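You operate a simulated robot arm through the tools that you are given. There is no shell and no other tool. Be economical: measure what you need, move in short steps, check, and stop when the job is done.

You run a simulated robot arm. Do the job below in one go: nothing can be reset, and whatever is moved stays where it is left.

## Task
Swap in the blue-band cup and press the can with the blue top.
Fine: red-band cup into the free seat of the rack; hold the lever till the lamp turns green, slide out again.

The check looks at the end state, three seconds after you hand in, the way a careful person would. Anything else that was tipped, shoved, dropped, spilled or broken makes it a failure.

## Robot
A 6-joint arm with a fingered hand, fixed in place. Base frame: the origin is at the foot of the arm, x ahead of it, y to its left, z up. Lengths are in m, angles in degrees, forces in N, time in s.
With the tool pointing down near the work surface it reaches from about 0.34 to 0.74 m from the base axis. Its first joint turns from -115.0 to 115.0 degrees. Payload 4 kg.
Tool frame: the origin (TCP) lies between the finger pads and is the grasp point; the fingertips stand 0.026 m ahead of it; z points along the fingers, y is the line along which they close. The gripper opens to 0.132 m. The gripper's body begins 0.073 m behind the TCP. The gripper is a hand of 4 fingers: y runs from the thumb to the fingers, the wrist lies at [0, 0, -0.239] in the tool frame, and closing takes about 1.5 s.
Orientation is told as [roll, pitch, yaw] about the base's x, y, z axes, in that order, counted from this pose: with the fingers straight down and closing along the base's y, the tool's x points along the base's -x, its y along +y and its z along -z.

## Interface
- The arm moves only by the tool send_rows. Its argument "deltas" is a list of rows, each a list of 3 entries, a list of its own where there are three numbers: the finger opening in m, from 0 to 0.132, then the shift along the base's x, y, z in m, then the turn, a rotation vector about the base's x, y, z in degrees. In form: [[fingers, [dx, dy, dz], [ax, ay, az]], ...]. A call has 1 to 10 rows; each row is the pose to reach, as a shift and turn from the pose commanded when the call began. A row lasts 0.2 s, in which the tool goes at most 0.05 m and 8.6 degrees; a call with a longer step from one row to the next is refused whole, and so is a gripper value outside its range. Where a pose cannot be reached the arm comes as near as it can. A force on the tool above 90 N (or 10 N above the force at the start of the call, whichever is more), or a blocked arm, ends the call early, and 0.2 s more pass. Each finger travels about 0.153 m/s and halts on what it meets, pressing with about 26 N; the grip force reading is that of the motor and also rises with nothing between the fingers. The clock runs only during rows and for 0.2 s after the last one: add rows that repeat a pose to give the fingers time. It gives the time, the measured TCP pose, the force on the tool (base axes), the opening and the grip force at its end, in the units of the frame above (readings bear some noise), with the torque about the TCP (base axes, N m) and any sound that the robot's microphone picked up, and new pictures: "pictures" is both (left out), scene, wrist or none.
- Cameras (640 x 400 px; columns grow to the right, rows downward): "scene" is fixed at [0.2215, -0.4996, 1.4944]; the picture's right is [0.87, -0.49, 0.00], its down [-0.22, -0.40, -0.89] and it looks along [0.44, 0.78, -0.45] (base axes); focal length 258 px, centre (320, 200). "wrist" rides on the gripper at [0.068, 0.002, -0.097] in the tool frame; the picture's right is [-0.03, 1.00, 0.00], its down [-0.82, -0.02, -0.58] and it looks along [-0.58, -0.01, 0.82] (tool axes); focal length 270 px, centre (320, 200). There is no depth. A picture from a camera that has moved, and an enlarged one, comes with that camera's place and axes in the base frame and with its lens.
- slide_trunk(by): slides the trunk up (or, below 0, down) by that many m; the arm rides with it, the base frame stays. It gives what a move gives, with no picture.
- hand_shape(shape): the hand has 4 fingers and takes this shape, open, in about a second: jaw (thumb against the fingers, like two jaws); tri (thumb and two fingers); tip (a fingertip pinch); poke (one finger out to press); point (the index stretched); flat (the hand flat); cup (the hand cupped); fist (a fist). The gripper value then closes the fingers along that shape, each until it touches; the sizes above hold for jaw. It gives what a move gives, with no picture.
- enlarge(camera, box): a new picture of the part [left, top, right, bottom] of that camera's present view, enlarged. The clock stands still meanwhile.
- close_job(): hands the job in; it is judged then, once.

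Go step by step. Nothing tells you positions but the pictures and the camera data: compare them with the known pose of the tool, close in by small moves and look again before you grip or let go. The budget is 120 turns and 200 pictures, counting those below and the enlarged ones. Unless the task says otherwise, let go and move clear before handing in, and close with one line.

The tools are called after ">>>" by a JSON object that holds its "api" and its "payload". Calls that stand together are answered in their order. send_rows: Moves the arm, as the interface text tells. Its arguments: {"type":"object","properties":{"deltas":{"type":"array","items":{"type":"array"}},"pictures":{"type":"string","enum":["both","scene","wrist","none"]}},"required":["deltas"]} The other tools are called the same way: slide_trunk (by) slides the trunk up or down; hand_shape (shape) gives the hand a shape; enlarge (camera, box) takes an enlarged picture of a part of a camera's view; close_job () hands the job in.

At the start:

```text
time_s: 0.0
tcp_pos: [0.2892, 0.1694, 1.4398]
tcp_rot: [0.0, 0.1, 0.0]
wrist_force: [0.0, -0.4, 0.4]
ft_torque: [0.01, -0.02, -0.02]
grip_width: 0.1322
grip_force: 0.1
shape: jaw
trunk travel left (down, up): [-0.925, 0.065]
```

scene: 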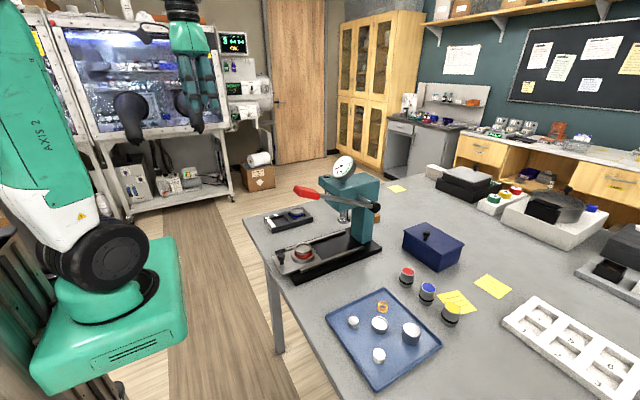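
wrist: 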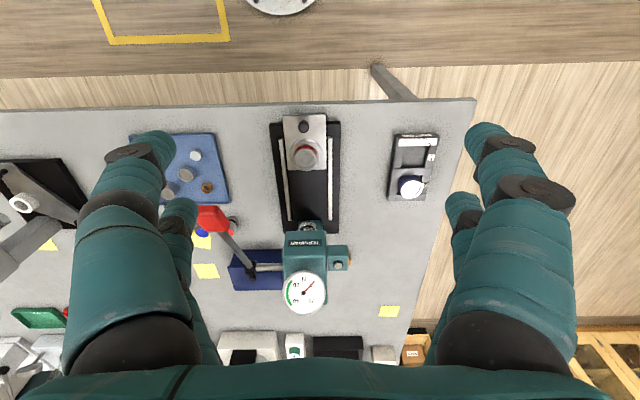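

I see a press with a red lever and a dial gauge, a slide carrying a red-band cup, a rack at left or right, a blue tray of cups and small cans. I'll enlarge the views to make out the details.

>>> {"api": "enlarge", "payload": {"camera": "scene", "box": [240, 140, 420, 290]}}

>>> {"api": "enlarge", "payload": {"camera": "scene", "box": [310, 250, 480, 400]}}

>>> {"api": "enlarge", "payload": {"camera": "wrist", "box": [230, 90, 450, 330]}}

>>> {"api": "enlarge", "payload": {"camera": "scene", "box": [420, 140, 640, 320]}}

```text
2.67 times, centred on (330, 215) of scene
camera zoom: at [0.2215, -0.4996, 1.4944], right [0.87, -0.49, 0.0], down [-0.22, -0.4, -0.89], along [0.44, 0.78, -0.45], focal length 688 px, centre (293, 160)
```

zoom: 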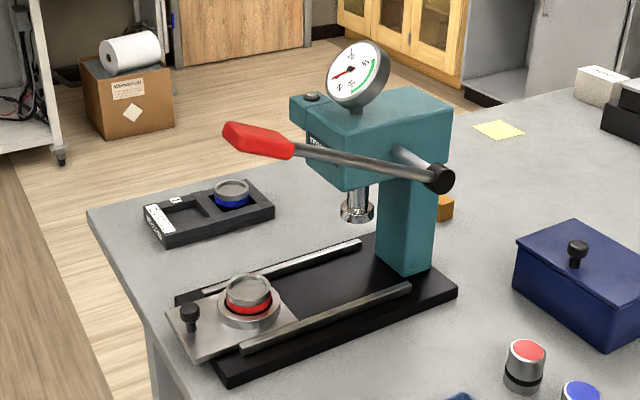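

```text
2.67 times, centred on (395, 325) of scene
camera zoom: at [0.2215, -0.4996, 1.4944], right [0.87, -0.49, 0.0], down [-0.22, -0.4, -0.89], along [0.44, 0.78, -0.45], focal length 688 px, centre (120, -133)
```

zoom: 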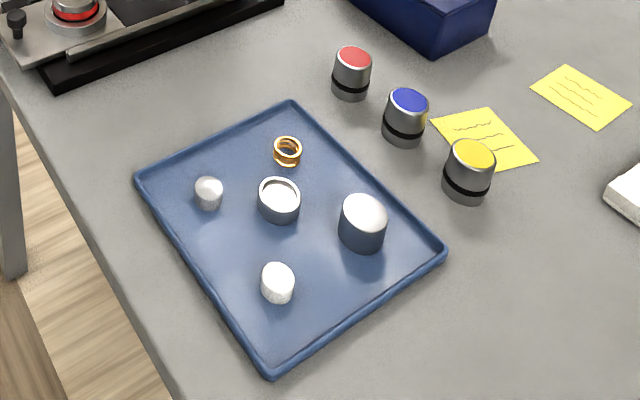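

```text
1.67 times, centred on (340, 210) of wrist
camera zoom: at [0.2202, 0.1713, 1.5363], right [0.03, 1.0, 0.0], down [0.82, -0.02, 0.58], along [0.58, -0.01, -0.82], focal length 450 px, centre (287, 183)
```

zoom: 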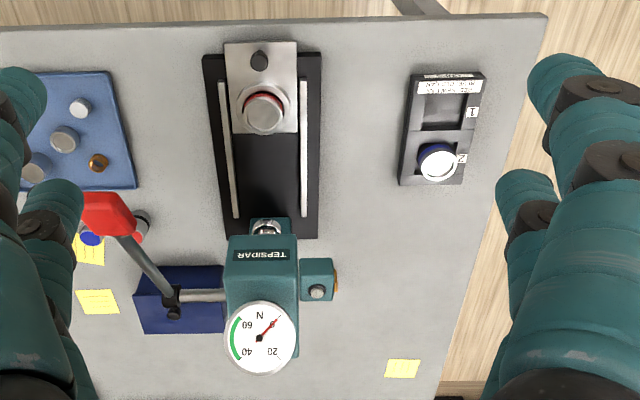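

```text
2.22 times, centred on (530, 230) of scene
camera zoom: at [0.2215, -0.4996, 1.4944], right [0.87, -0.49, 0.0], down [-0.22, -0.4, -0.89], along [0.44, 0.78, -0.45], focal length 573 px, centre (-147, 133)
```

zoom: 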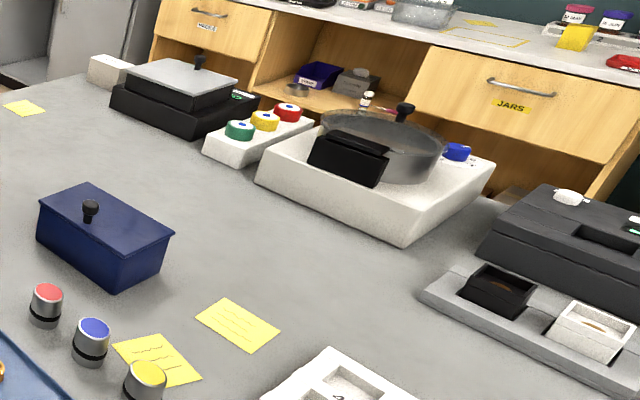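

The slide holds the red-band cup near (0.51, 0.13), its top at about z 0.95. The blue-band cup sits in rack seat 2 and seat 1 is free. The lever handle is near (0.47, 0.0, 1.23). I'll lower the trunk, then look from closer.

>>> {"api": "slide_trunk", "payload": {"by": -0.25}}

>>> {"api": "send_rows", "payload": {"deltas": [[0.132, [0.0, 0.05, 0], [0, 0, 0]], [0.132, [0.03, 0.09, 0], [0, 0, 0]], [0.132, [0.06, 0.13, 0], [0, 0, 0]], [0.132, [0.09, 0.17, 0], [0, 0, 0]], [0.132, [0.12, 0.2, 0], [0, 0, 0]], [0.132, [0.12, 0.2, 0], [0, 0, 0]]]}}

```text
time_s: 2.6
tcp_pos: [0.2884, 0.1697, 1.1905]
tcp_rot: [0.0, 0.0, 0.0]
wrist_force: [0.0, 0.0, 0.8]
ft_torque: [-0.02, -0.02, 0.03]
grip_width: 0.1319
grip_force: 0.1
shape: jaw
trunk travel left (down, up): [-0.675, 0.315]
```

```text
time_s: 4.0
tcp_pos: [0.4089, 0.3692, 1.1899]
tcp_rot: [-0.1, 0.1, 0.0]
wrist_force: [-0.4, -1.4, 0.3]
ft_torque: [-0.02, 0.03, 0.0]
grip_width: 0.132
grip_force: 0.0
shape: jaw
trunk travel left (down, up): [-0.675, 0.315]
camera wrist: at [0.3401, 0.3713, 1.2861], right [0.03, 1.0, 0.0], down [0.82, -0.02, 0.58], along [0.58, -0.02, -0.82], focal length 270 px, centre (320, 200)
```

scene: 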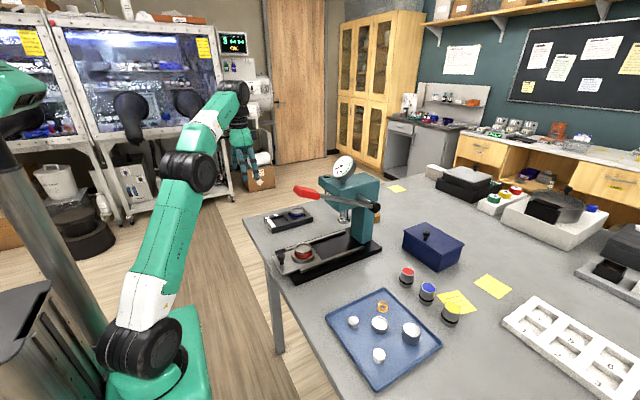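
wrist: 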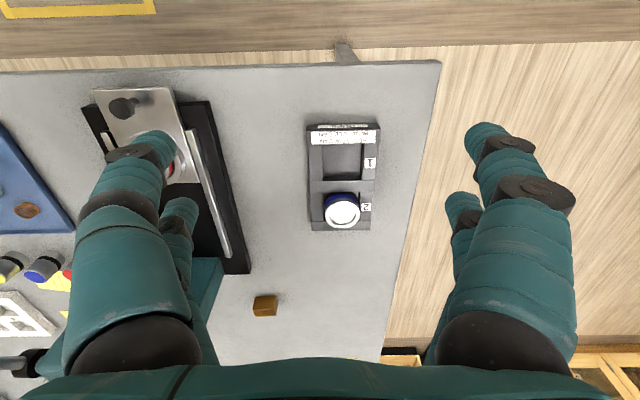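

>>> {"api": "enlarge", "payload": {"camera": "wrist", "box": [280, 100, 440, 250]}}

>>> {"api": "enlarge", "payload": {"camera": "scene", "box": [250, 140, 390, 290]}}

```text
2.67 times, centred on (360, 175) of wrist
camera zoom: at [0.3401, 0.3713, 1.2861], right [0.03, 1.0, 0.0], down [0.82, -0.02, 0.58], along [0.58, -0.02, -0.82], focal length 721 px, centre (213, 267)
```

zoom: 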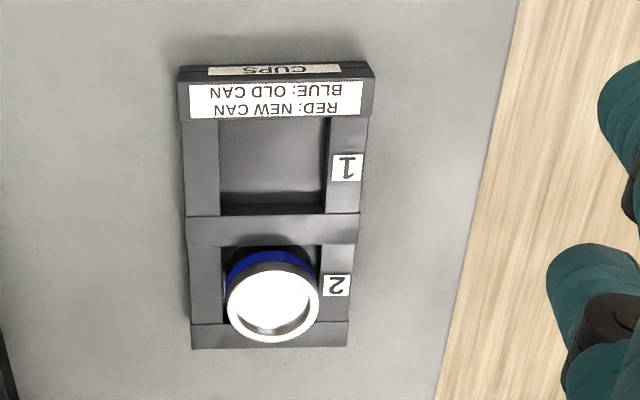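

```text
2.67 times, centred on (320, 215) of scene
camera zoom: at [0.2215, -0.4996, 1.4944], right [0.87, -0.49, 0.0], down [-0.22, -0.4, -0.89], along [0.44, 0.78, -0.45], focal length 688 px, centre (320, 160)
```

zoom: 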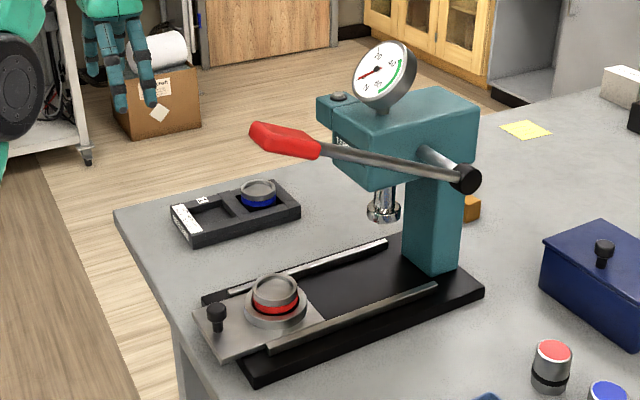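

The rack label reads "RED: NEW CAN / BLUE: OLD CAN", seat 1 is free and the blue cup is in seat 2. Next I'll move near the slide, staying clear of the lever, and look.

>>> {"api": "send_rows", "payload": {"deltas": [[0.12, [0.0, -0.04, 0], [0, 0, 0]], [0.1, [0.0, -0.08, 0], [0, 0, 0]], [0.09, [0.0, -0.12, 0], [0, 0, 0]], [0.09, [0.0, -0.16, 0], [0, 0, 0]], [0.09, [0.0, -0.2, 0], [0, 0, 0]], [0.09, [0, -0.225, 0], [0, 0, 0]], [0.09, [0, -0.225, 0], [0, 0, 0]]]}}

```text
time_s: 5.6
tcp_pos: [0.4097, 0.1436, 1.1913]
tcp_rot: [0.1, -0.1, 0.0]
wrist_force: [-1.1, -0.6, -0.3]
ft_torque: [-0.01, -0.02, 0.03]
grip_width: 0.0901
grip_force: 0.0
shape: jaw
trunk travel left (down, up): [-0.675, 0.315]
camera wrist: at [0.341, 0.1453, 1.2865], right [0.03, 1.0, 0.0], down [0.82, -0.02, 0.58], along [0.58, -0.01, -0.82], focal length 270 px, centre (320, 200)
```

scene: 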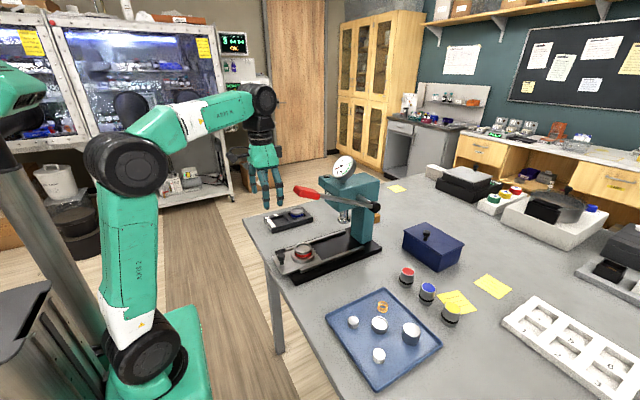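
wrist: 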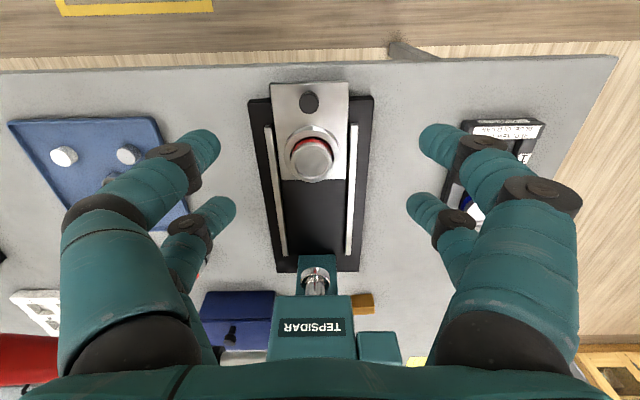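

>>> {"api": "enlarge", "payload": {"camera": "wrist", "box": [240, 70, 400, 210]}}

>>> {"api": "enlarge", "payload": {"camera": "wrist", "box": [0, 230, 420, 400]}}

```text
2.86 times, centred on (320, 140) of wrist
camera zoom: at [0.341, 0.1453, 1.2865], right [0.03, 1.0, 0.0], down [0.82, -0.02, 0.58], along [0.58, -0.01, -0.82], focal length 772 px, centre (320, 371)
```

zoom: 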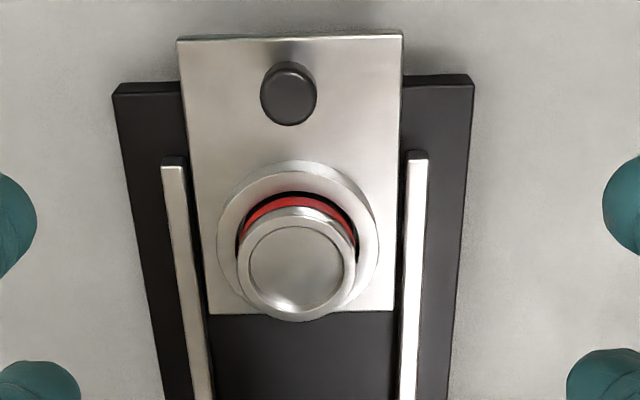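

```text
1.52 times, centred on (210, 315) of wrist
camera zoom: at [0.341, 0.1453, 1.2865], right [0.03, 1.0, 0.0], down [0.82, -0.02, 0.58], along [0.58, -0.01, -0.82], focal length 412 px, centre (488, 25)
```

zoom: 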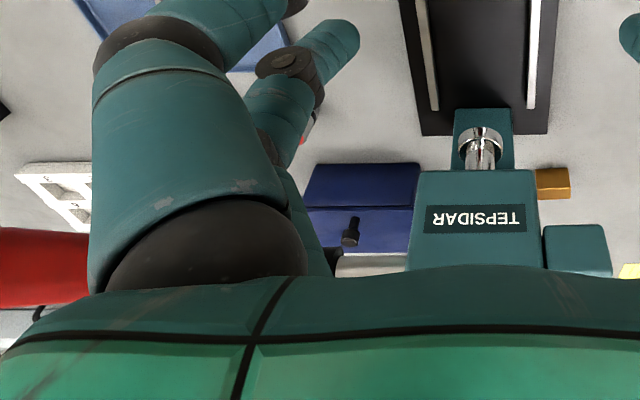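

The red cup's rim centre is near (0.513, 0.132, 0.96) and the cup is about 0.052 m wide. I'll move above it and look again.

>>> {"api": "send_rows", "payload": {"deltas": [[0.09, [0.0, -0.005, -0.04], [0, 0, 0]], [0.09, [0.02, -0.01, -0.08], [0, 0, 0]], [0.09, [0.05, -0.011, -0.11], [0, 0, 0]], [0.09, [0.08, -0.011, -0.14], [0, 0, 0]], [0.09, [0.1, -0.011, -0.16], [0, 0, 0]], [0.09, [0.1, -0.011, -0.16], [0, 0, 0]]]}}

```text
time_s: 7.0
tcp_pos: [0.5067, 0.1354, 1.0313]
tcp_rot: [0.1, 0.0, 0.0]
wrist_force: [-0.2, 0.4, 0.3]
ft_torque: [-0.01, 0.02, -0.01]
grip_width: 0.0904
grip_force: 0.0
shape: jaw
trunk travel left (down, up): [-0.675, 0.315]
camera wrist: at [0.44, 0.1371, 1.1267], right [0.03, 1.0, 0.0], down [0.82, -0.02, 0.58], along [0.58, -0.01, -0.82], focal length 270 px, centre (320, 200)
```

scene: 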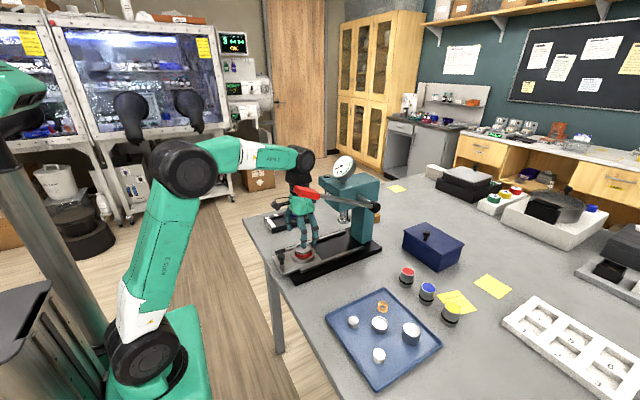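
wrist: 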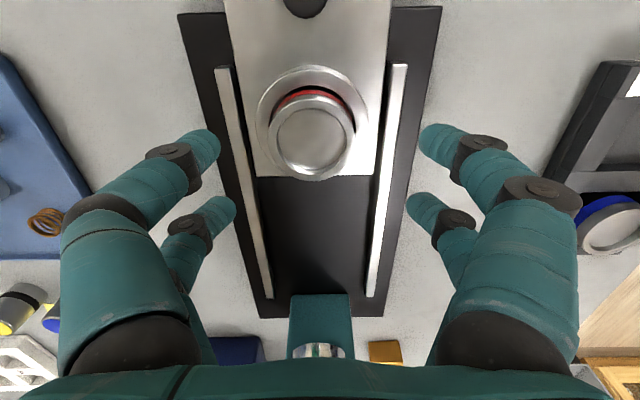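

>>> {"api": "enlarge", "payload": {"camera": "wrist", "box": [240, 50, 400, 190]}}

>>> {"api": "enlarge", "payload": {"camera": "scene", "box": [250, 170, 390, 290]}}

```text
2.86 times, centred on (320, 120) of wrist
camera zoom: at [0.44, 0.1371, 1.1267], right [0.03, 1.0, 0.0], down [0.82, -0.02, 0.58], along [0.58, -0.01, -0.82], focal length 772 px, centre (320, 429)
```

zoom: 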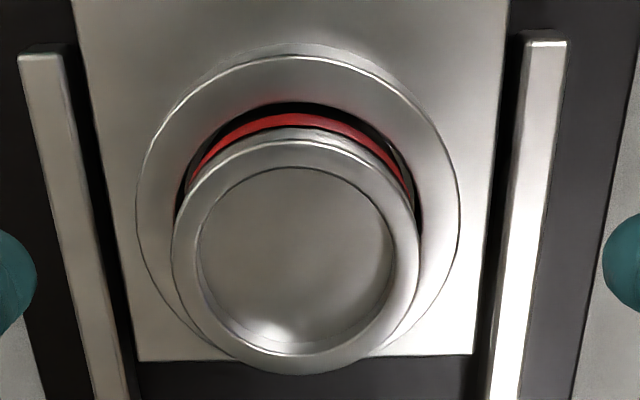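

```text
3.33 times, centred on (320, 230) of scene
camera zoom: at [0.2215, -0.4996, 1.4944], right [0.87, -0.49, 0.0], down [-0.22, -0.4, -0.89], along [0.44, 0.78, -0.45], focal length 860 px, centre (320, 100)
```

zoom: 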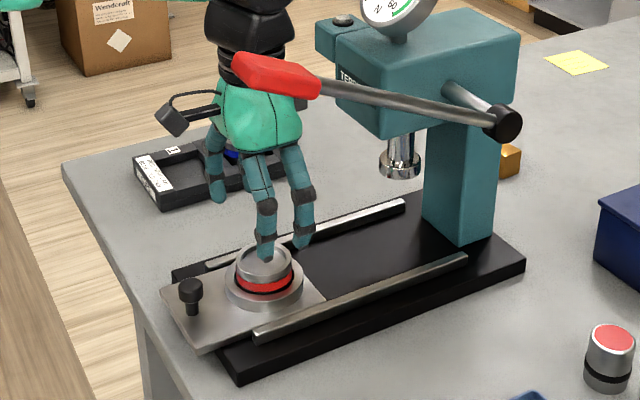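

The rim centre is at about (0.510, 0.131, 0.959), the diameter is about 0.057 and the ring top is at about 0.935. I'll lower beside the upper part of the cup.

>>> {"api": "send_rows", "payload": {"deltas": [[0.09, [0.003, -0.003, 0], [0, 0, 0]], [0.09, [0.003, -0.003, -0.03], [0, 0, 0]], [0.09, [0.003, -0.003, -0.05], [0, 0, 0]], [0.09, [0.003, -0.003, -0.067], [0, 0, 0]], [0.09, [0.003, -0.003, -0.067], [0, 0, 0]]]}}

>>> {"api": "enlarge", "payload": {"camera": "scene", "box": [270, 210, 350, 280]}}

```text
time_s: 8.2
tcp_pos: [0.5118, 0.1312, 0.9644]
tcp_rot: [0.1, 0.0, 0.0]
wrist_force: [0.0, 0.2, -0.8]
ft_torque: [0.0, 0.0, 0.03]
grip_width: 0.0902
grip_force: 0.1
shape: jaw
trunk travel left (down, up): [-0.675, 0.315]
camera wrist: at [0.4439, 0.1327, 1.0594], right [0.03, 1.0, 0.0], down [0.82, -0.02, 0.58], along [0.58, -0.01, -0.82], focal length 270 px, centre (320, 200)
```

scene: 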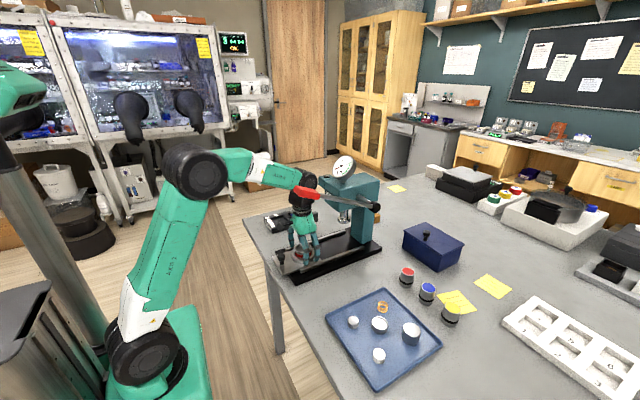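
wrist: 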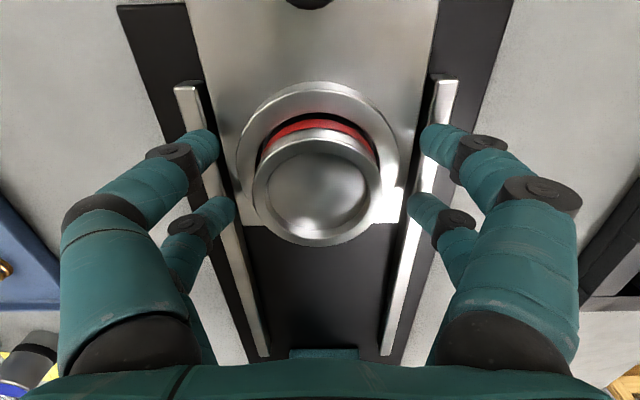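

```text
5.71 times, centred on (310, 245) of scene
camera zoom: at [0.2215, -0.4996, 1.4944], right [0.87, -0.49, 0.0], down [-0.22, -0.4, -0.89], along [0.44, 0.78, -0.45], focal length 1474 px, centre (377, -57)
```

zoom: 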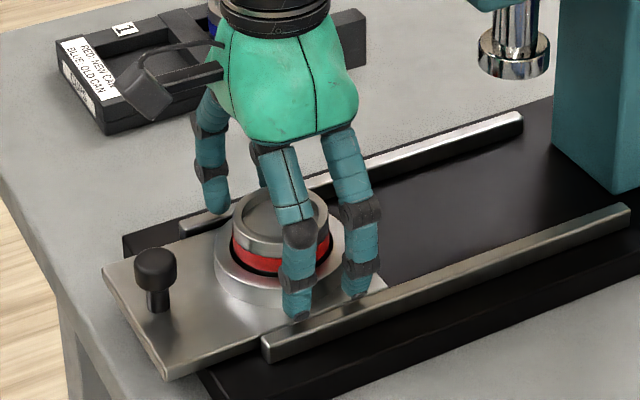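

The cup is centred in x and about 3 mm off toward -y. I'll shift to match and close on it.

>>> {"api": "send_rows", "payload": {"deltas": [[0.09, [0, -0.0035, -0.002], [0, 0, 0]], [0.07, [0, -0.0035, -0.002], [0, 0, 0]], [0.05, [0, -0.0035, -0.002], [0, 0, 0]], [0.03, [0, -0.0035, -0.002], [0, 0, 0]], [0.03, [0, -0.0035, -0.002], [0, 0, 0]], [0.03, [0, -0.0035, -0.002], [0, 0, 0]]]}}

>>> {"api": "enlarge", "payload": {"camera": "scene", "box": [270, 210, 350, 280]}}

```text
time_s: 9.6
tcp_pos: [0.5121, 0.1273, 0.9616]
tcp_rot: [0.0, 0.0, 0.0]
wrist_force: [0.1, 1.4, -0.5]
ft_torque: [0.0, 0.01, 0.09]
grip_width: 0.0621
grip_force: 25.9
shape: jaw
trunk travel left (down, up): [-0.675, 0.315]
camera wrist: at [0.4441, 0.1291, 1.0571], right [0.03, 1.0, 0.0], down [0.82, -0.02, 0.58], along [0.58, -0.01, -0.82], focal length 270 px, centre (320, 200)
```

scene: 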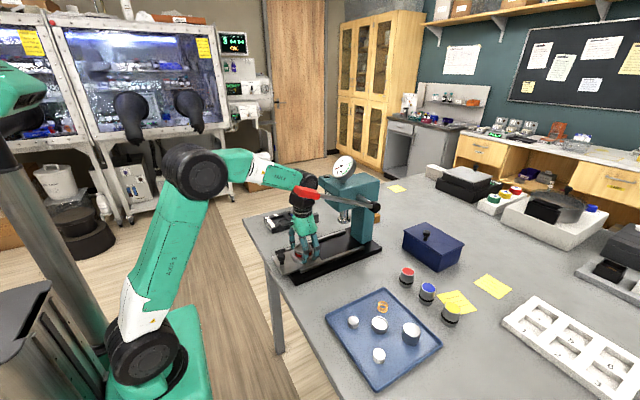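
wrist: 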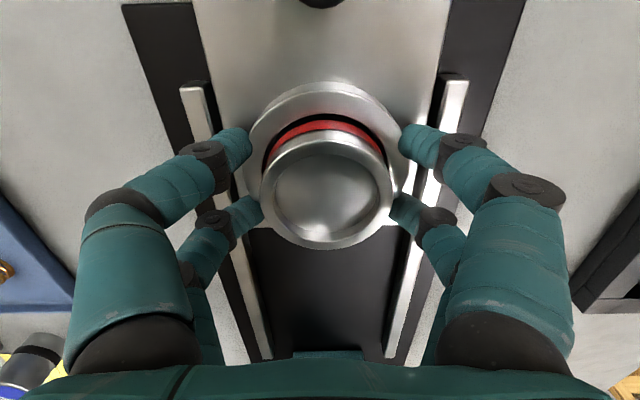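

```text
5.71 times, centred on (310, 245) of scene
camera zoom: at [0.2215, -0.4996, 1.4944], right [0.87, -0.49, 0.0], down [-0.22, -0.4, -0.89], along [0.44, 0.78, -0.45], focal length 1474 px, centre (377, -57)
```

zoom: 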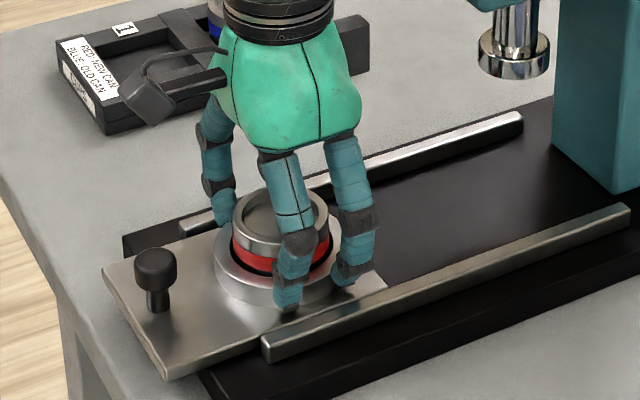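

The grip reads 26 N at 0.062. I'll lift slightly to check that the cup comes up and the ring stays.

>>> {"api": "send_rows", "payload": {"deltas": [[0.03, [0, 0, 0.008], [0, 0, 0]], [0.03, [0, 0, 0.016], [0, 0, 0]], [0.03, [0, 0, 0.016], [0, 0, 0]]]}}

>>> {"api": "enlarge", "payload": {"camera": "scene", "box": [270, 210, 350, 280]}}

```text
time_s: 10.4
tcp_pos: [0.5138, 0.1272, 0.978]
tcp_rot: [0.0, -0.1, 0.1]
wrist_force: [2.3, 1.3, -3.7]
ft_torque: [0.07, -0.12, 0.04]
grip_width: 0.0436
grip_force: 25.9
shape: jaw
trunk travel left (down, up): [-0.675, 0.315]
camera wrist: at [0.4444, 0.1283, 1.0739], right [0.03, 1.0, 0.0], down [0.81, -0.02, 0.58], along [0.58, -0.01, -0.81], focal length 270 px, centre (320, 200)
```

scene: 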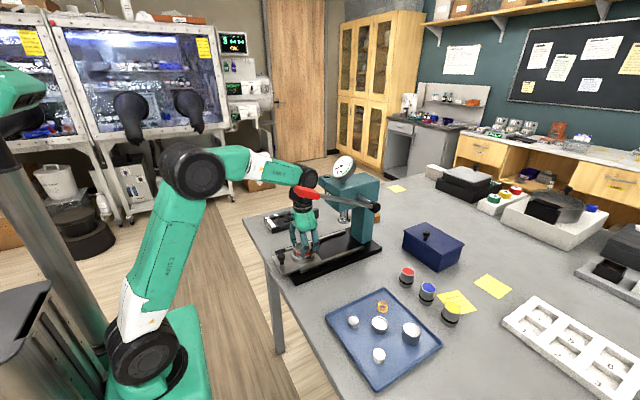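
wrist: 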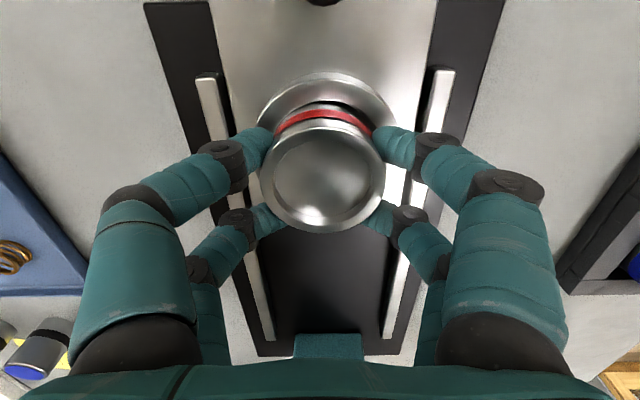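

```text
5.71 times, centred on (310, 245) of scene
camera zoom: at [0.2215, -0.4996, 1.4944], right [0.87, -0.49, 0.0], down [-0.22, -0.4, -0.89], along [0.44, 0.78, -0.45], focal length 1474 px, centre (377, -57)
```

zoom: 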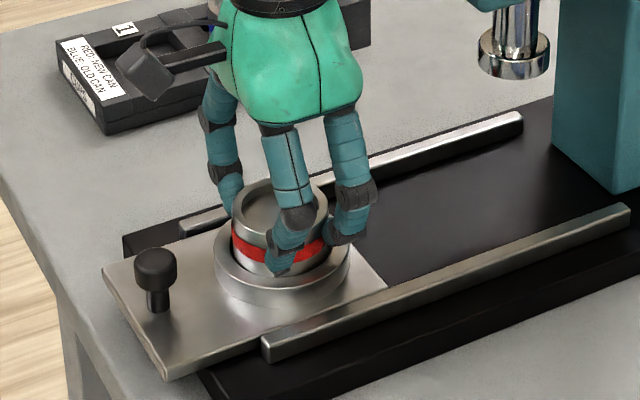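

The fingers slipped off the ring and onto the cup, which rose a little. I'll lift on and check.

>>> {"api": "send_rows", "payload": {"deltas": [[0.03, [0, 0, 0.015], [0, 0, 0]], [0.03, [0, 0, 0.03], [0, 0, 0]], [0.03, [0, 0, 0.05], [0, 0, 0]], [0.03, [0, 0, 0.07], [0, 0, 0]], [0.03, [0, 0, 0.07], [0, 0, 0]]]}}

>>> {"api": "enlarge", "payload": {"camera": "scene", "box": [270, 190, 350, 280]}}

```text
time_s: 11.6
tcp_pos: [0.5121, 0.1273, 1.0473]
tcp_rot: [0.0, 0.1, 0.1]
wrist_force: [-0.1, 0.1, -3.6]
ft_torque: [0.0, -0.04, 0.01]
grip_width: 0.0436
grip_force: 26.0
shape: jaw
trunk travel left (down, up): [-0.675, 0.315]
camera wrist: at [0.4434, 0.1286, 1.1439], right [0.03, 1.0, 0.0], down [0.82, -0.02, 0.58], along [0.58, -0.01, -0.82], focal length 270 px, centre (320, 200)
```

scene: 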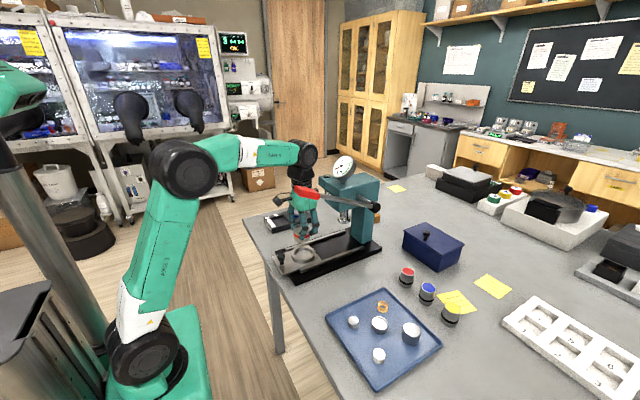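
wrist: 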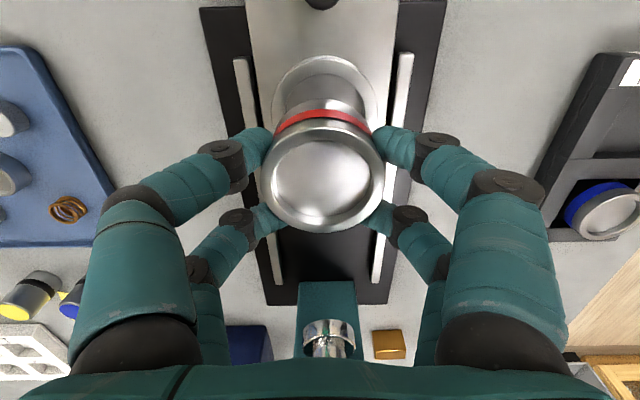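

```text
4.44 times, centred on (310, 235) of scene
camera zoom: at [0.2215, -0.4996, 1.4944], right [0.87, -0.49, 0.0], down [-0.22, -0.4, -0.89], along [0.44, 0.78, -0.45], focal length 1147 px, centre (364, 44)
```

zoom: 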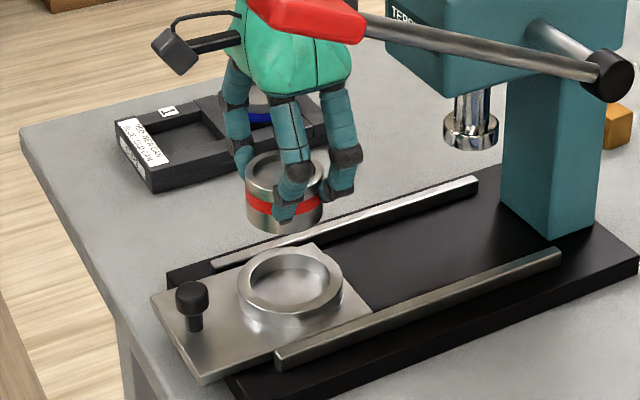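

The cup is held upright, its rim about 12 mm below the TCP and its centre about 6 mm toward -x from the TCP. I'll carry it toward the rack, staying back to see seat 1.

>>> {"api": "send_rows", "payload": {"deltas": [[0.03, [-0.02, 0.02, 0.02], [0, 0, 0]], [0.03, [-0.04, 0.055, 0.03], [0, 0, 0]], [0.03, [-0.06, 0.09, 0.03], [0, 0, 0]], [0.03, [-0.075, 0.13, 0.03], [0, 0, 0]], [0.03, [-0.08, 0.17, 0.03], [0, 0, 0]], [0.03, [-0.08, 0.21, 0.03], [0, 0, 0]], [0.03, [-0.08, 0.25, 0.03], [0, 0, 0]], [0.03, [-0.08, 0.273, 0.03], [0, 0, 0]], [0.03, [-0.08, 0.273, 0.03], [0, 0, 0]]]}}

>>> {"api": "enlarge", "payload": {"camera": "wrist", "box": [220, 50, 440, 260]}}

>>> {"api": "enlarge", "payload": {"camera": "scene", "box": [240, 160, 340, 260]}}

```text
time_s: 13.6
tcp_pos: [0.4319, 0.3997, 1.0773]
tcp_rot: [0.0, 0.0, 0.0]
wrist_force: [-0.4, 0.1, -4.3]
ft_torque: [0.02, -0.01, 0.0]
grip_width: 0.0432
grip_force: 26.3
shape: jaw
trunk travel left (down, up): [-0.675, 0.315]
camera wrist: at [0.3635, 0.402, 1.1729], right [0.03, 1.0, 0.0], down [0.82, -0.02, 0.58], along [0.58, -0.02, -0.82], focal length 270 px, centre (320, 200)
```

scene: 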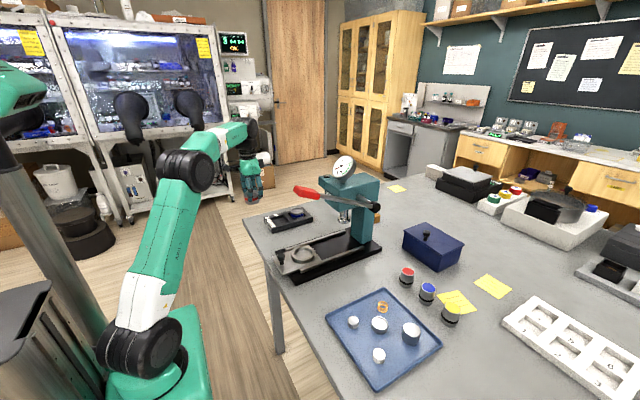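
wrist: 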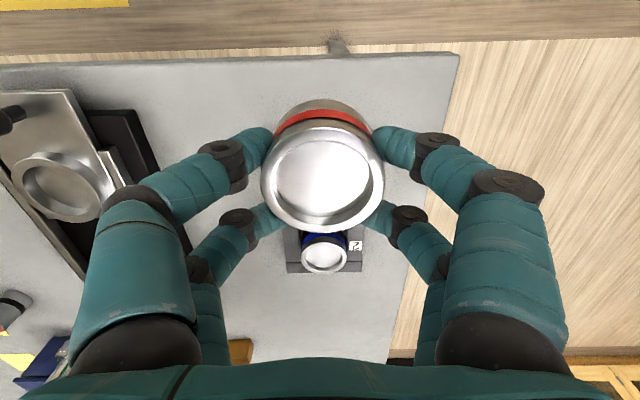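

```text
1.90 times, centred on (330, 155) of wrist
camera zoom: at [0.3635, 0.402, 1.1729], right [0.03, 1.0, 0.0], down [0.82, -0.02, 0.58], along [0.58, -0.02, -0.82], focal length 515 px, centre (301, 286)
```

zoom: 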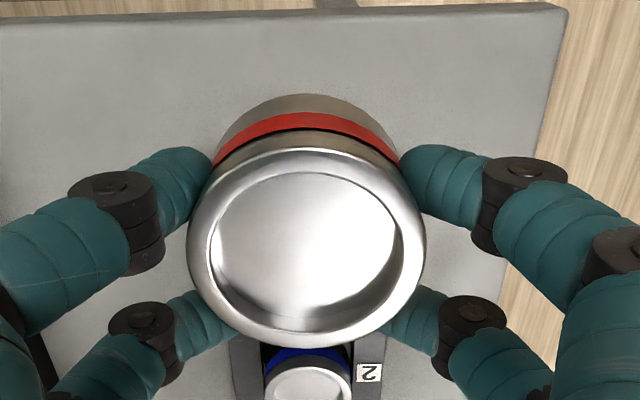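

```text
4.00 times, centred on (290, 210) of scene
camera zoom: at [0.2215, -0.4996, 1.4944], right [0.87, -0.49, 0.0], down [-0.22, -0.4, -0.89], along [0.44, 0.78, -0.45], focal length 1032 px, centre (440, 160)
```

zoom: 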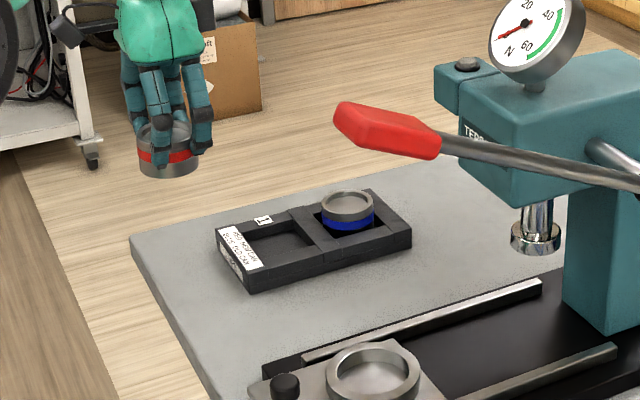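

The held cup hides seat 1. I'll move so the wrist camera sits almost right above it, then measure the seat accurately.

>>> {"api": "send_rows", "payload": {"deltas": [[0.03, [0.04, 0, 0], [0, 0, 0]], [0.03, [0.08, 0, 0], [0, 0, 0]], [0.03, [0.12, 0, 0], [0, 0, 0]], [0.03, [0.138, 0, 0], [0, 0, 0]], [0.03, [0.138, 0, 0], [0, 0, 0]]], "pictures": "none"}}

>>> {"api": "enlarge", "payload": {"camera": "wrist", "box": [240, 0, 400, 110]}}

>>> {"api": "enlarge", "payload": {"camera": "scene", "box": [250, 170, 330, 240]}}

```text
time_s: 14.8
tcp_pos: [0.5375, 0.38, 1.0621]
tcp_rot: [0.0, 0.1, -0.1]
wrist_force: [0.1, 0.4, -4.2]
ft_torque: [0.01, 0.02, -0.01]
grip_width: 0.0435
grip_force: 25.5
shape: jaw
out of reach, approached as far as the arm can: row 2, 3, 4, 5
trunk travel left (down, up): [-0.675, 0.315]
```

```text
3.64 times, centred on (320, 55) of wrist
camera zoom: at [0.4685, 0.382, 1.1571], right [0.03, 1.0, 0.0], down [0.82, -0.02, 0.58], along [0.58, -0.02, -0.82], focal length 983 px, centre (320, 727)
```

zoom: 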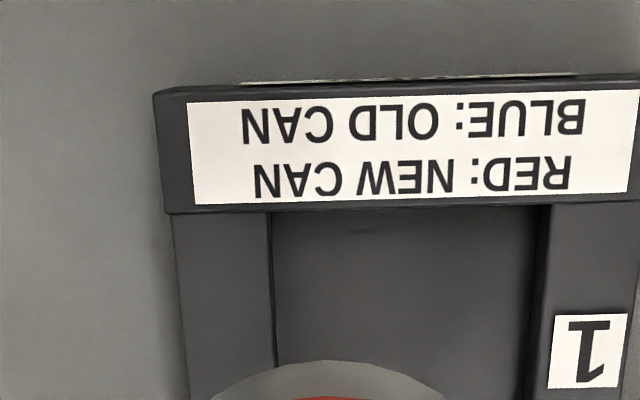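

```text
5.71 times, centred on (290, 205) of scene
camera zoom: at [0.2215, -0.4996, 1.4944], right [0.87, -0.49, 0.0], down [-0.22, -0.4, -0.89], along [0.44, 0.78, -0.45], focal length 1474 px, centre (491, 171)
```

zoom: 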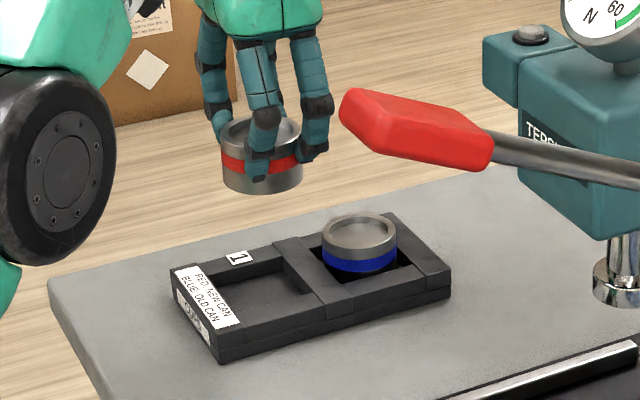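

This is out of reach because the shoulder sits too low. I'll raise the trunk, which lifts the cup straight up, and then descend with the arm.

>>> {"api": "slide_trunk", "payload": {"by": 0.25}}

>>> {"api": "send_rows", "payload": {"deltas": [[0.03, [0.0, 0, -0.05], [0, 0, 0]], [0.03, [0.0, 0, -0.1], [0, 0, 0]], [0.03, [0.0, 0, -0.15], [0, 0, 0]], [0.03, [0.0, 0, -0.2], [0, 0, 0]], [0.03, [0.0, 0, -0.2], [0, 0, 0]]], "pictures": "scene"}}

```text
time_s: 17.4
tcp_pos: [0.5368, 0.3803, 1.3112]
tcp_rot: [0.0, 0.0, -0.1]
wrist_force: [-0.7, -0.1, -4.5]
ft_torque: [-0.02, -0.01, -0.02]
grip_width: 0.0433
grip_force: 26.0
shape: jaw
trunk travel left (down, up): [-0.925, 0.065]
```

```text
time_s: 18.6
tcp_pos: [0.5378, 0.3778, 1.1131]
tcp_rot: [0.0, 0.0, 0.0]
wrist_force: [0.3, -0.1, -4.2]
ft_torque: [0.0, -0.01, 0.02]
grip_width: 0.0434
grip_force: 26.3
shape: jaw
trunk travel left (down, up): [-0.925, 0.065]
```

scene: 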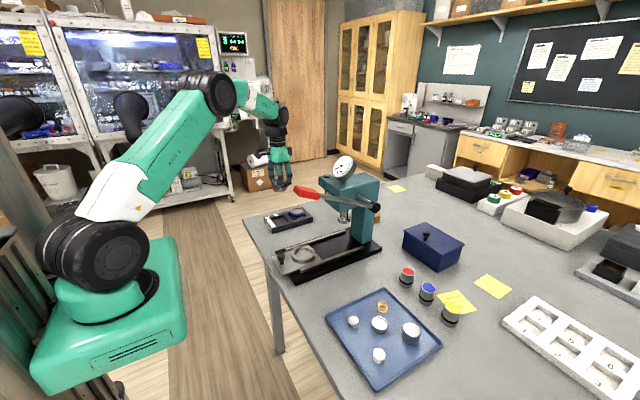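

>>> {"api": "send_rows", "payload": {"deltas": [[0.03, [0.032, 0.021, -0.01], [0, 0, 0]], [0.03, [0.032, 0.021, -0.03], [0, 0, 0]], [0.03, [0.032, 0.021, -0.03], [0, 0, 0]]], "pictures": "wrist"}}

>>> {"api": "enlarge", "payload": {"camera": "wrist", "box": [240, 0, 400, 110]}}

```text
time_s: 19.4
tcp_pos: [0.5705, 0.4, 1.082]
tcp_rot: [0.0, 0.0, -0.1]
wrist_force: [0.0, 0.1, -3.8]
ft_torque: [-0.02, -0.02, 0.02]
grip_width: 0.0433
grip_force: 25.9
shape: jaw
trunk travel left (down, up): [-0.925, 0.065]
camera wrist: at [0.5023, 0.4021, 1.1778], right [0.03, 1.0, 0.0], down [0.82, -0.02, 0.58], along [0.58, -0.01, -0.82], focal length 270 px, centre (320, 200)
```

wrist: 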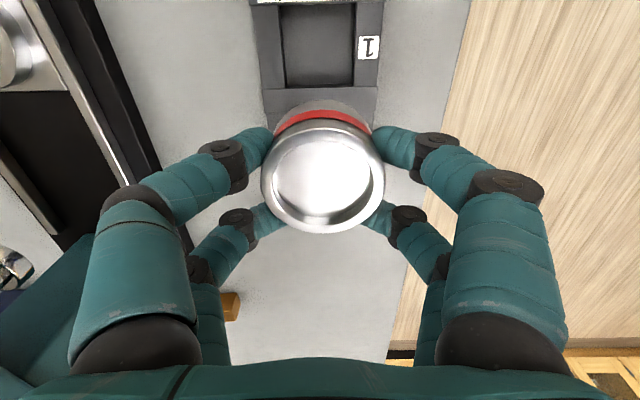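

```text
3.64 times, centred on (320, 55) of wrist
camera zoom: at [0.5023, 0.4021, 1.1778], right [0.03, 1.0, 0.0], down [0.82, -0.02, 0.58], along [0.58, -0.01, -0.82], focal length 983 px, centre (320, 727)
```

zoom: 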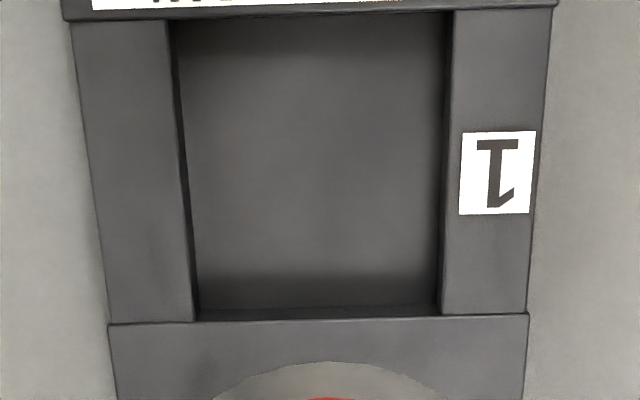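

Seat 1's centre comes out at about (0.5305, 0.400) with its top at about z 0.914. Next I need the cup's exact offset in the hand.

>>> {"api": "enlarge", "payload": {"camera": "wrist", "box": [240, 80, 400, 250]}}

>>> {"api": "enlarge", "payload": {"camera": "scene", "box": [250, 140, 330, 240]}}

```text
2.35 times, centred on (320, 165) of wrist
camera zoom: at [0.5023, 0.4021, 1.1778], right [0.03, 1.0, 0.0], down [0.82, -0.02, 0.58], along [0.58, -0.01, -0.82], focal length 636 px, centre (320, 282)
```

zoom: 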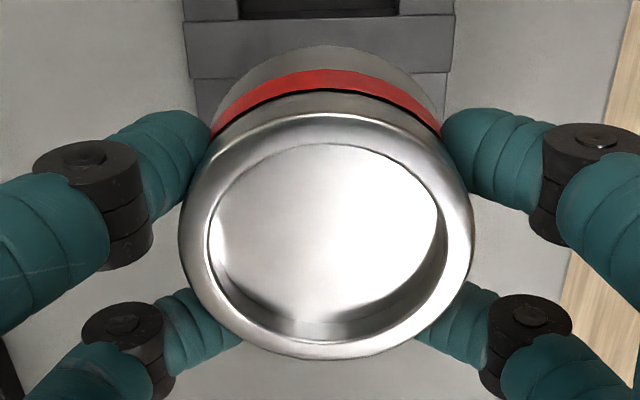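

```text
4.00 times, centred on (290, 190) of scene
camera zoom: at [0.2215, -0.4996, 1.4944], right [0.87, -0.49, 0.0], down [-0.22, -0.4, -0.89], along [0.44, 0.78, -0.45], focal length 1032 px, centre (440, 240)
```

zoom: 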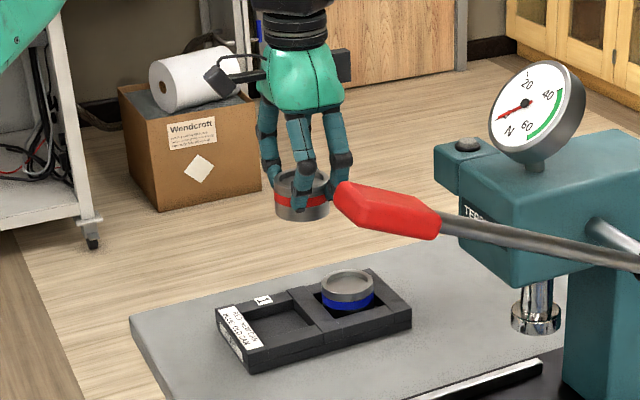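

The cup is nearly centred on the TCP (about -1, +1 mm) with its rim about 9 mm below it. I'll move above seat 1 and start down.

>>> {"api": "send_rows", "payload": {"deltas": [[0.03, [-0.039, -0.001, 0], [0, 0, 0]], [0.03, [-0.039, -0.001, -0.04], [0, 0, 0]], [0.03, [-0.039, -0.001, -0.08], [0, 0, 0]], [0.03, [-0.039, -0.001, -0.105], [0, 0, 0]], [0.03, [-0.039, -0.001, -0.105], [0, 0, 0]]]}}

>>> {"api": "enlarge", "payload": {"camera": "wrist", "box": [220, 50, 420, 260]}}

>>> {"api": "enlarge", "payload": {"camera": "scene", "box": [250, 180, 330, 240]}}

```text
time_s: 20.6
tcp_pos: [0.5295, 0.3978, 0.9759]
tcp_rot: [0.1, 0.1, 0.0]
wrist_force: [-0.1, 0.4, -3.9]
ft_torque: [-0.01, 0.0, -0.01]
grip_width: 0.0433
grip_force: 25.8
shape: jaw
trunk travel left (down, up): [-0.925, 0.065]
camera wrist: at [0.4611, 0.4, 1.0723], right [0.03, 1.0, 0.0], down [0.82, -0.02, 0.58], along [0.58, -0.01, -0.82], focal length 270 px, centre (320, 200)
```

scene: 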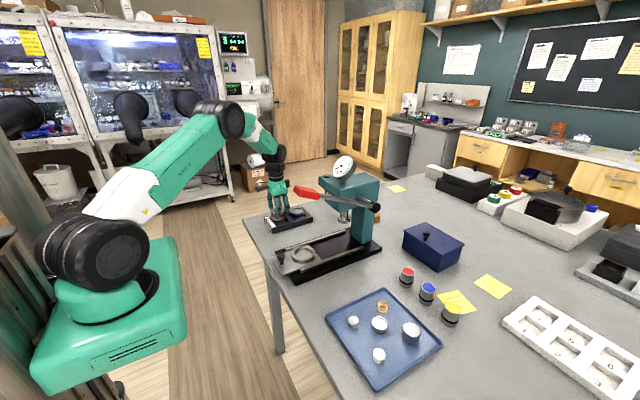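
wrist: 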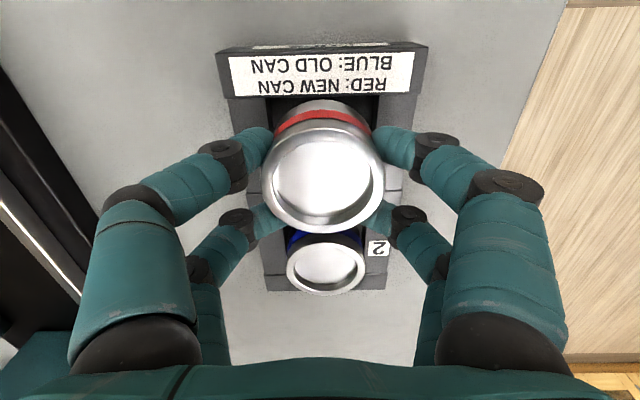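

```text
1.90 times, centred on (320, 155) of wrist
camera zoom: at [0.4611, 0.4, 1.0723], right [0.03, 1.0, 0.0], down [0.82, -0.02, 0.58], along [0.58, -0.01, -0.82], focal length 515 px, centre (320, 286)
```

zoom: 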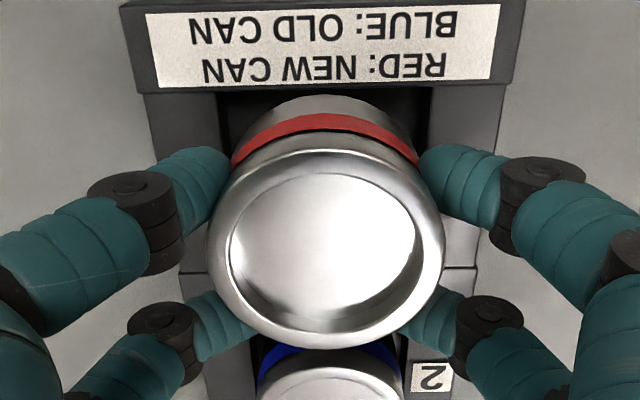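

```text
6.67 times, centred on (290, 210) of scene
camera zoom: at [0.2215, -0.4996, 1.4944], right [0.87, -0.49, 0.0], down [-0.22, -0.4, -0.89], along [0.44, 0.78, -0.45], focal length 1720 px, centre (520, 133)
```

zoom: 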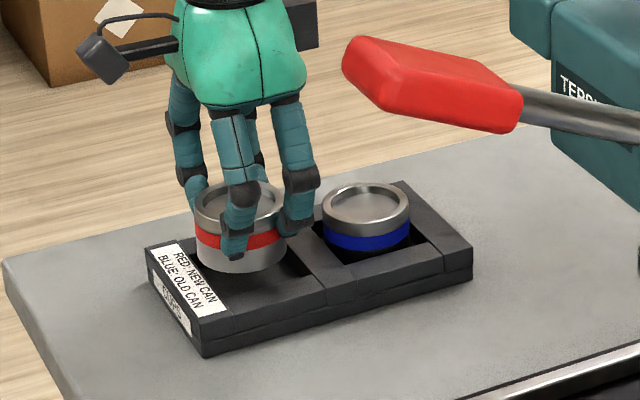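

The cup hovers over seat 1, roughly 2 mm short in x. I'll nudge it and lower gently.

>>> {"api": "send_rows", "payload": {"deltas": [[0.03, [0.002, 0.001, 0], [0, 0, 0]], [0.03, [0.002, 0.001, -0.008], [0, 0, 0]], [0.03, [0.002, 0.001, -0.015], [0, 0, 0]], [0.03, [0.002, 0.001, -0.015], [0, 0, 0]]], "pictures": "none"}}

>>> {"api": "enlarge", "payload": {"camera": "scene", "box": [250, 180, 330, 240]}}

>>> {"api": "enlarge", "payload": {"camera": "wrist", "box": [220, 50, 420, 260]}}

```text
time_s: 21.6
tcp_pos: [0.5317, 0.401, 0.9647]
tcp_rot: [0.0, -0.3, 0.0]
wrist_force: [1.0, -0.6, 7.3]
ft_torque: [0.31, -0.03, -0.02]
grip_width: 0.043
grip_force: 26.2
shape: jaw
trunk travel left (down, up): [-0.925, 0.065]
```

```text
6.67 times, centred on (290, 210) of scene
camera zoom: at [0.2215, -0.4996, 1.4944], right [0.87, -0.49, 0.0], down [-0.22, -0.4, -0.89], along [0.44, 0.78, -0.45], focal length 1720 px, centre (520, 133)
```

zoom: 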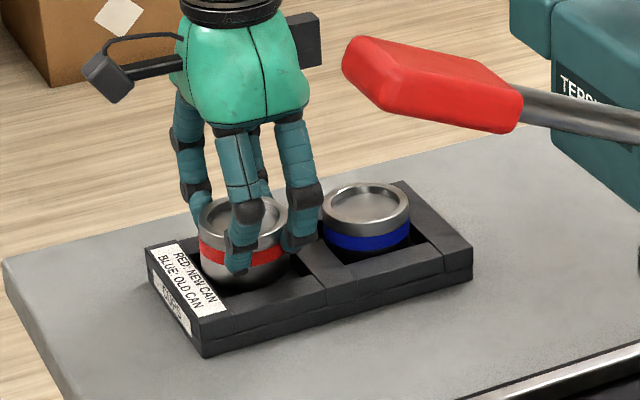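

```text
1.90 times, centred on (320, 155) of wrist
camera zoom: at [0.4632, 0.402, 1.0589], right [0.03, 1.0, 0.0], down [0.81, -0.02, 0.58], along [0.58, -0.01, -0.81], focal length 515 px, centre (320, 286)
```

zoom: 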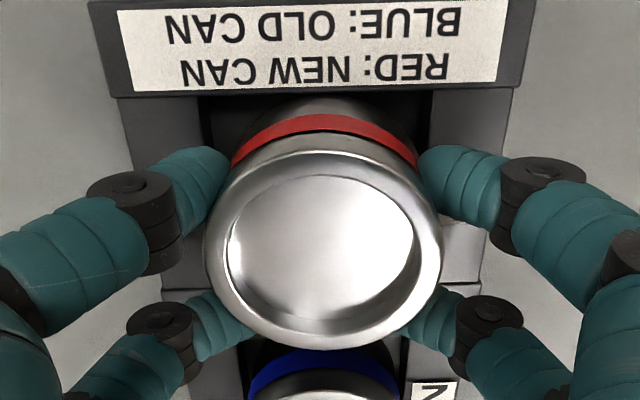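

The rim of the rack touched on the +y side (torque and picture agree). I'll lift a little, shift -y by 3 mm and lower again.

>>> {"api": "send_rows", "payload": {"deltas": [[0.03, [0, 0, 0.008], [0, 0, 0]], [0.03, [0, -0.003, 0.008], [0, 0, 0]], [0.03, [0, -0.003, 0.008], [0, 0, 0]]], "pictures": "none"}}

>>> {"api": "enlarge", "payload": {"camera": "wrist", "box": [220, 50, 420, 260]}}

```text
time_s: 22.4
tcp_pos: [0.5304, 0.3971, 0.9686]
tcp_rot: [0.0, 0.1, 0.0]
wrist_force: [-0.8, -0.2, -4.2]
ft_torque: [-0.01, -0.03, 0.01]
grip_width: 0.043
grip_force: 25.7
shape: jaw
trunk travel left (down, up): [-0.925, 0.065]
```

```text
1.90 times, centred on (320, 155) of wrist
camera zoom: at [0.463, 0.399, 1.0656], right [0.03, 1.0, 0.0], down [0.82, -0.02, 0.58], along [0.58, -0.02, -0.82], focal length 515 px, centre (320, 286)
```

zoom: 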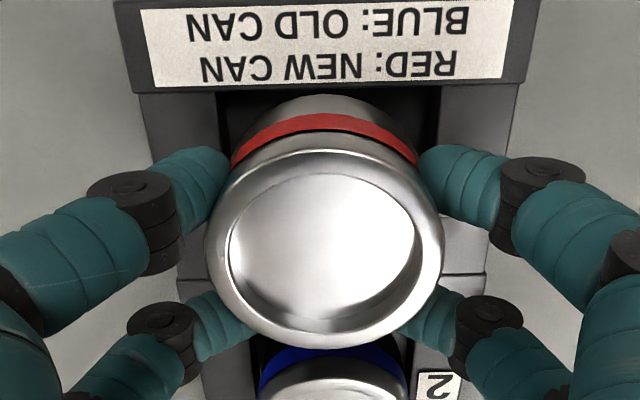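

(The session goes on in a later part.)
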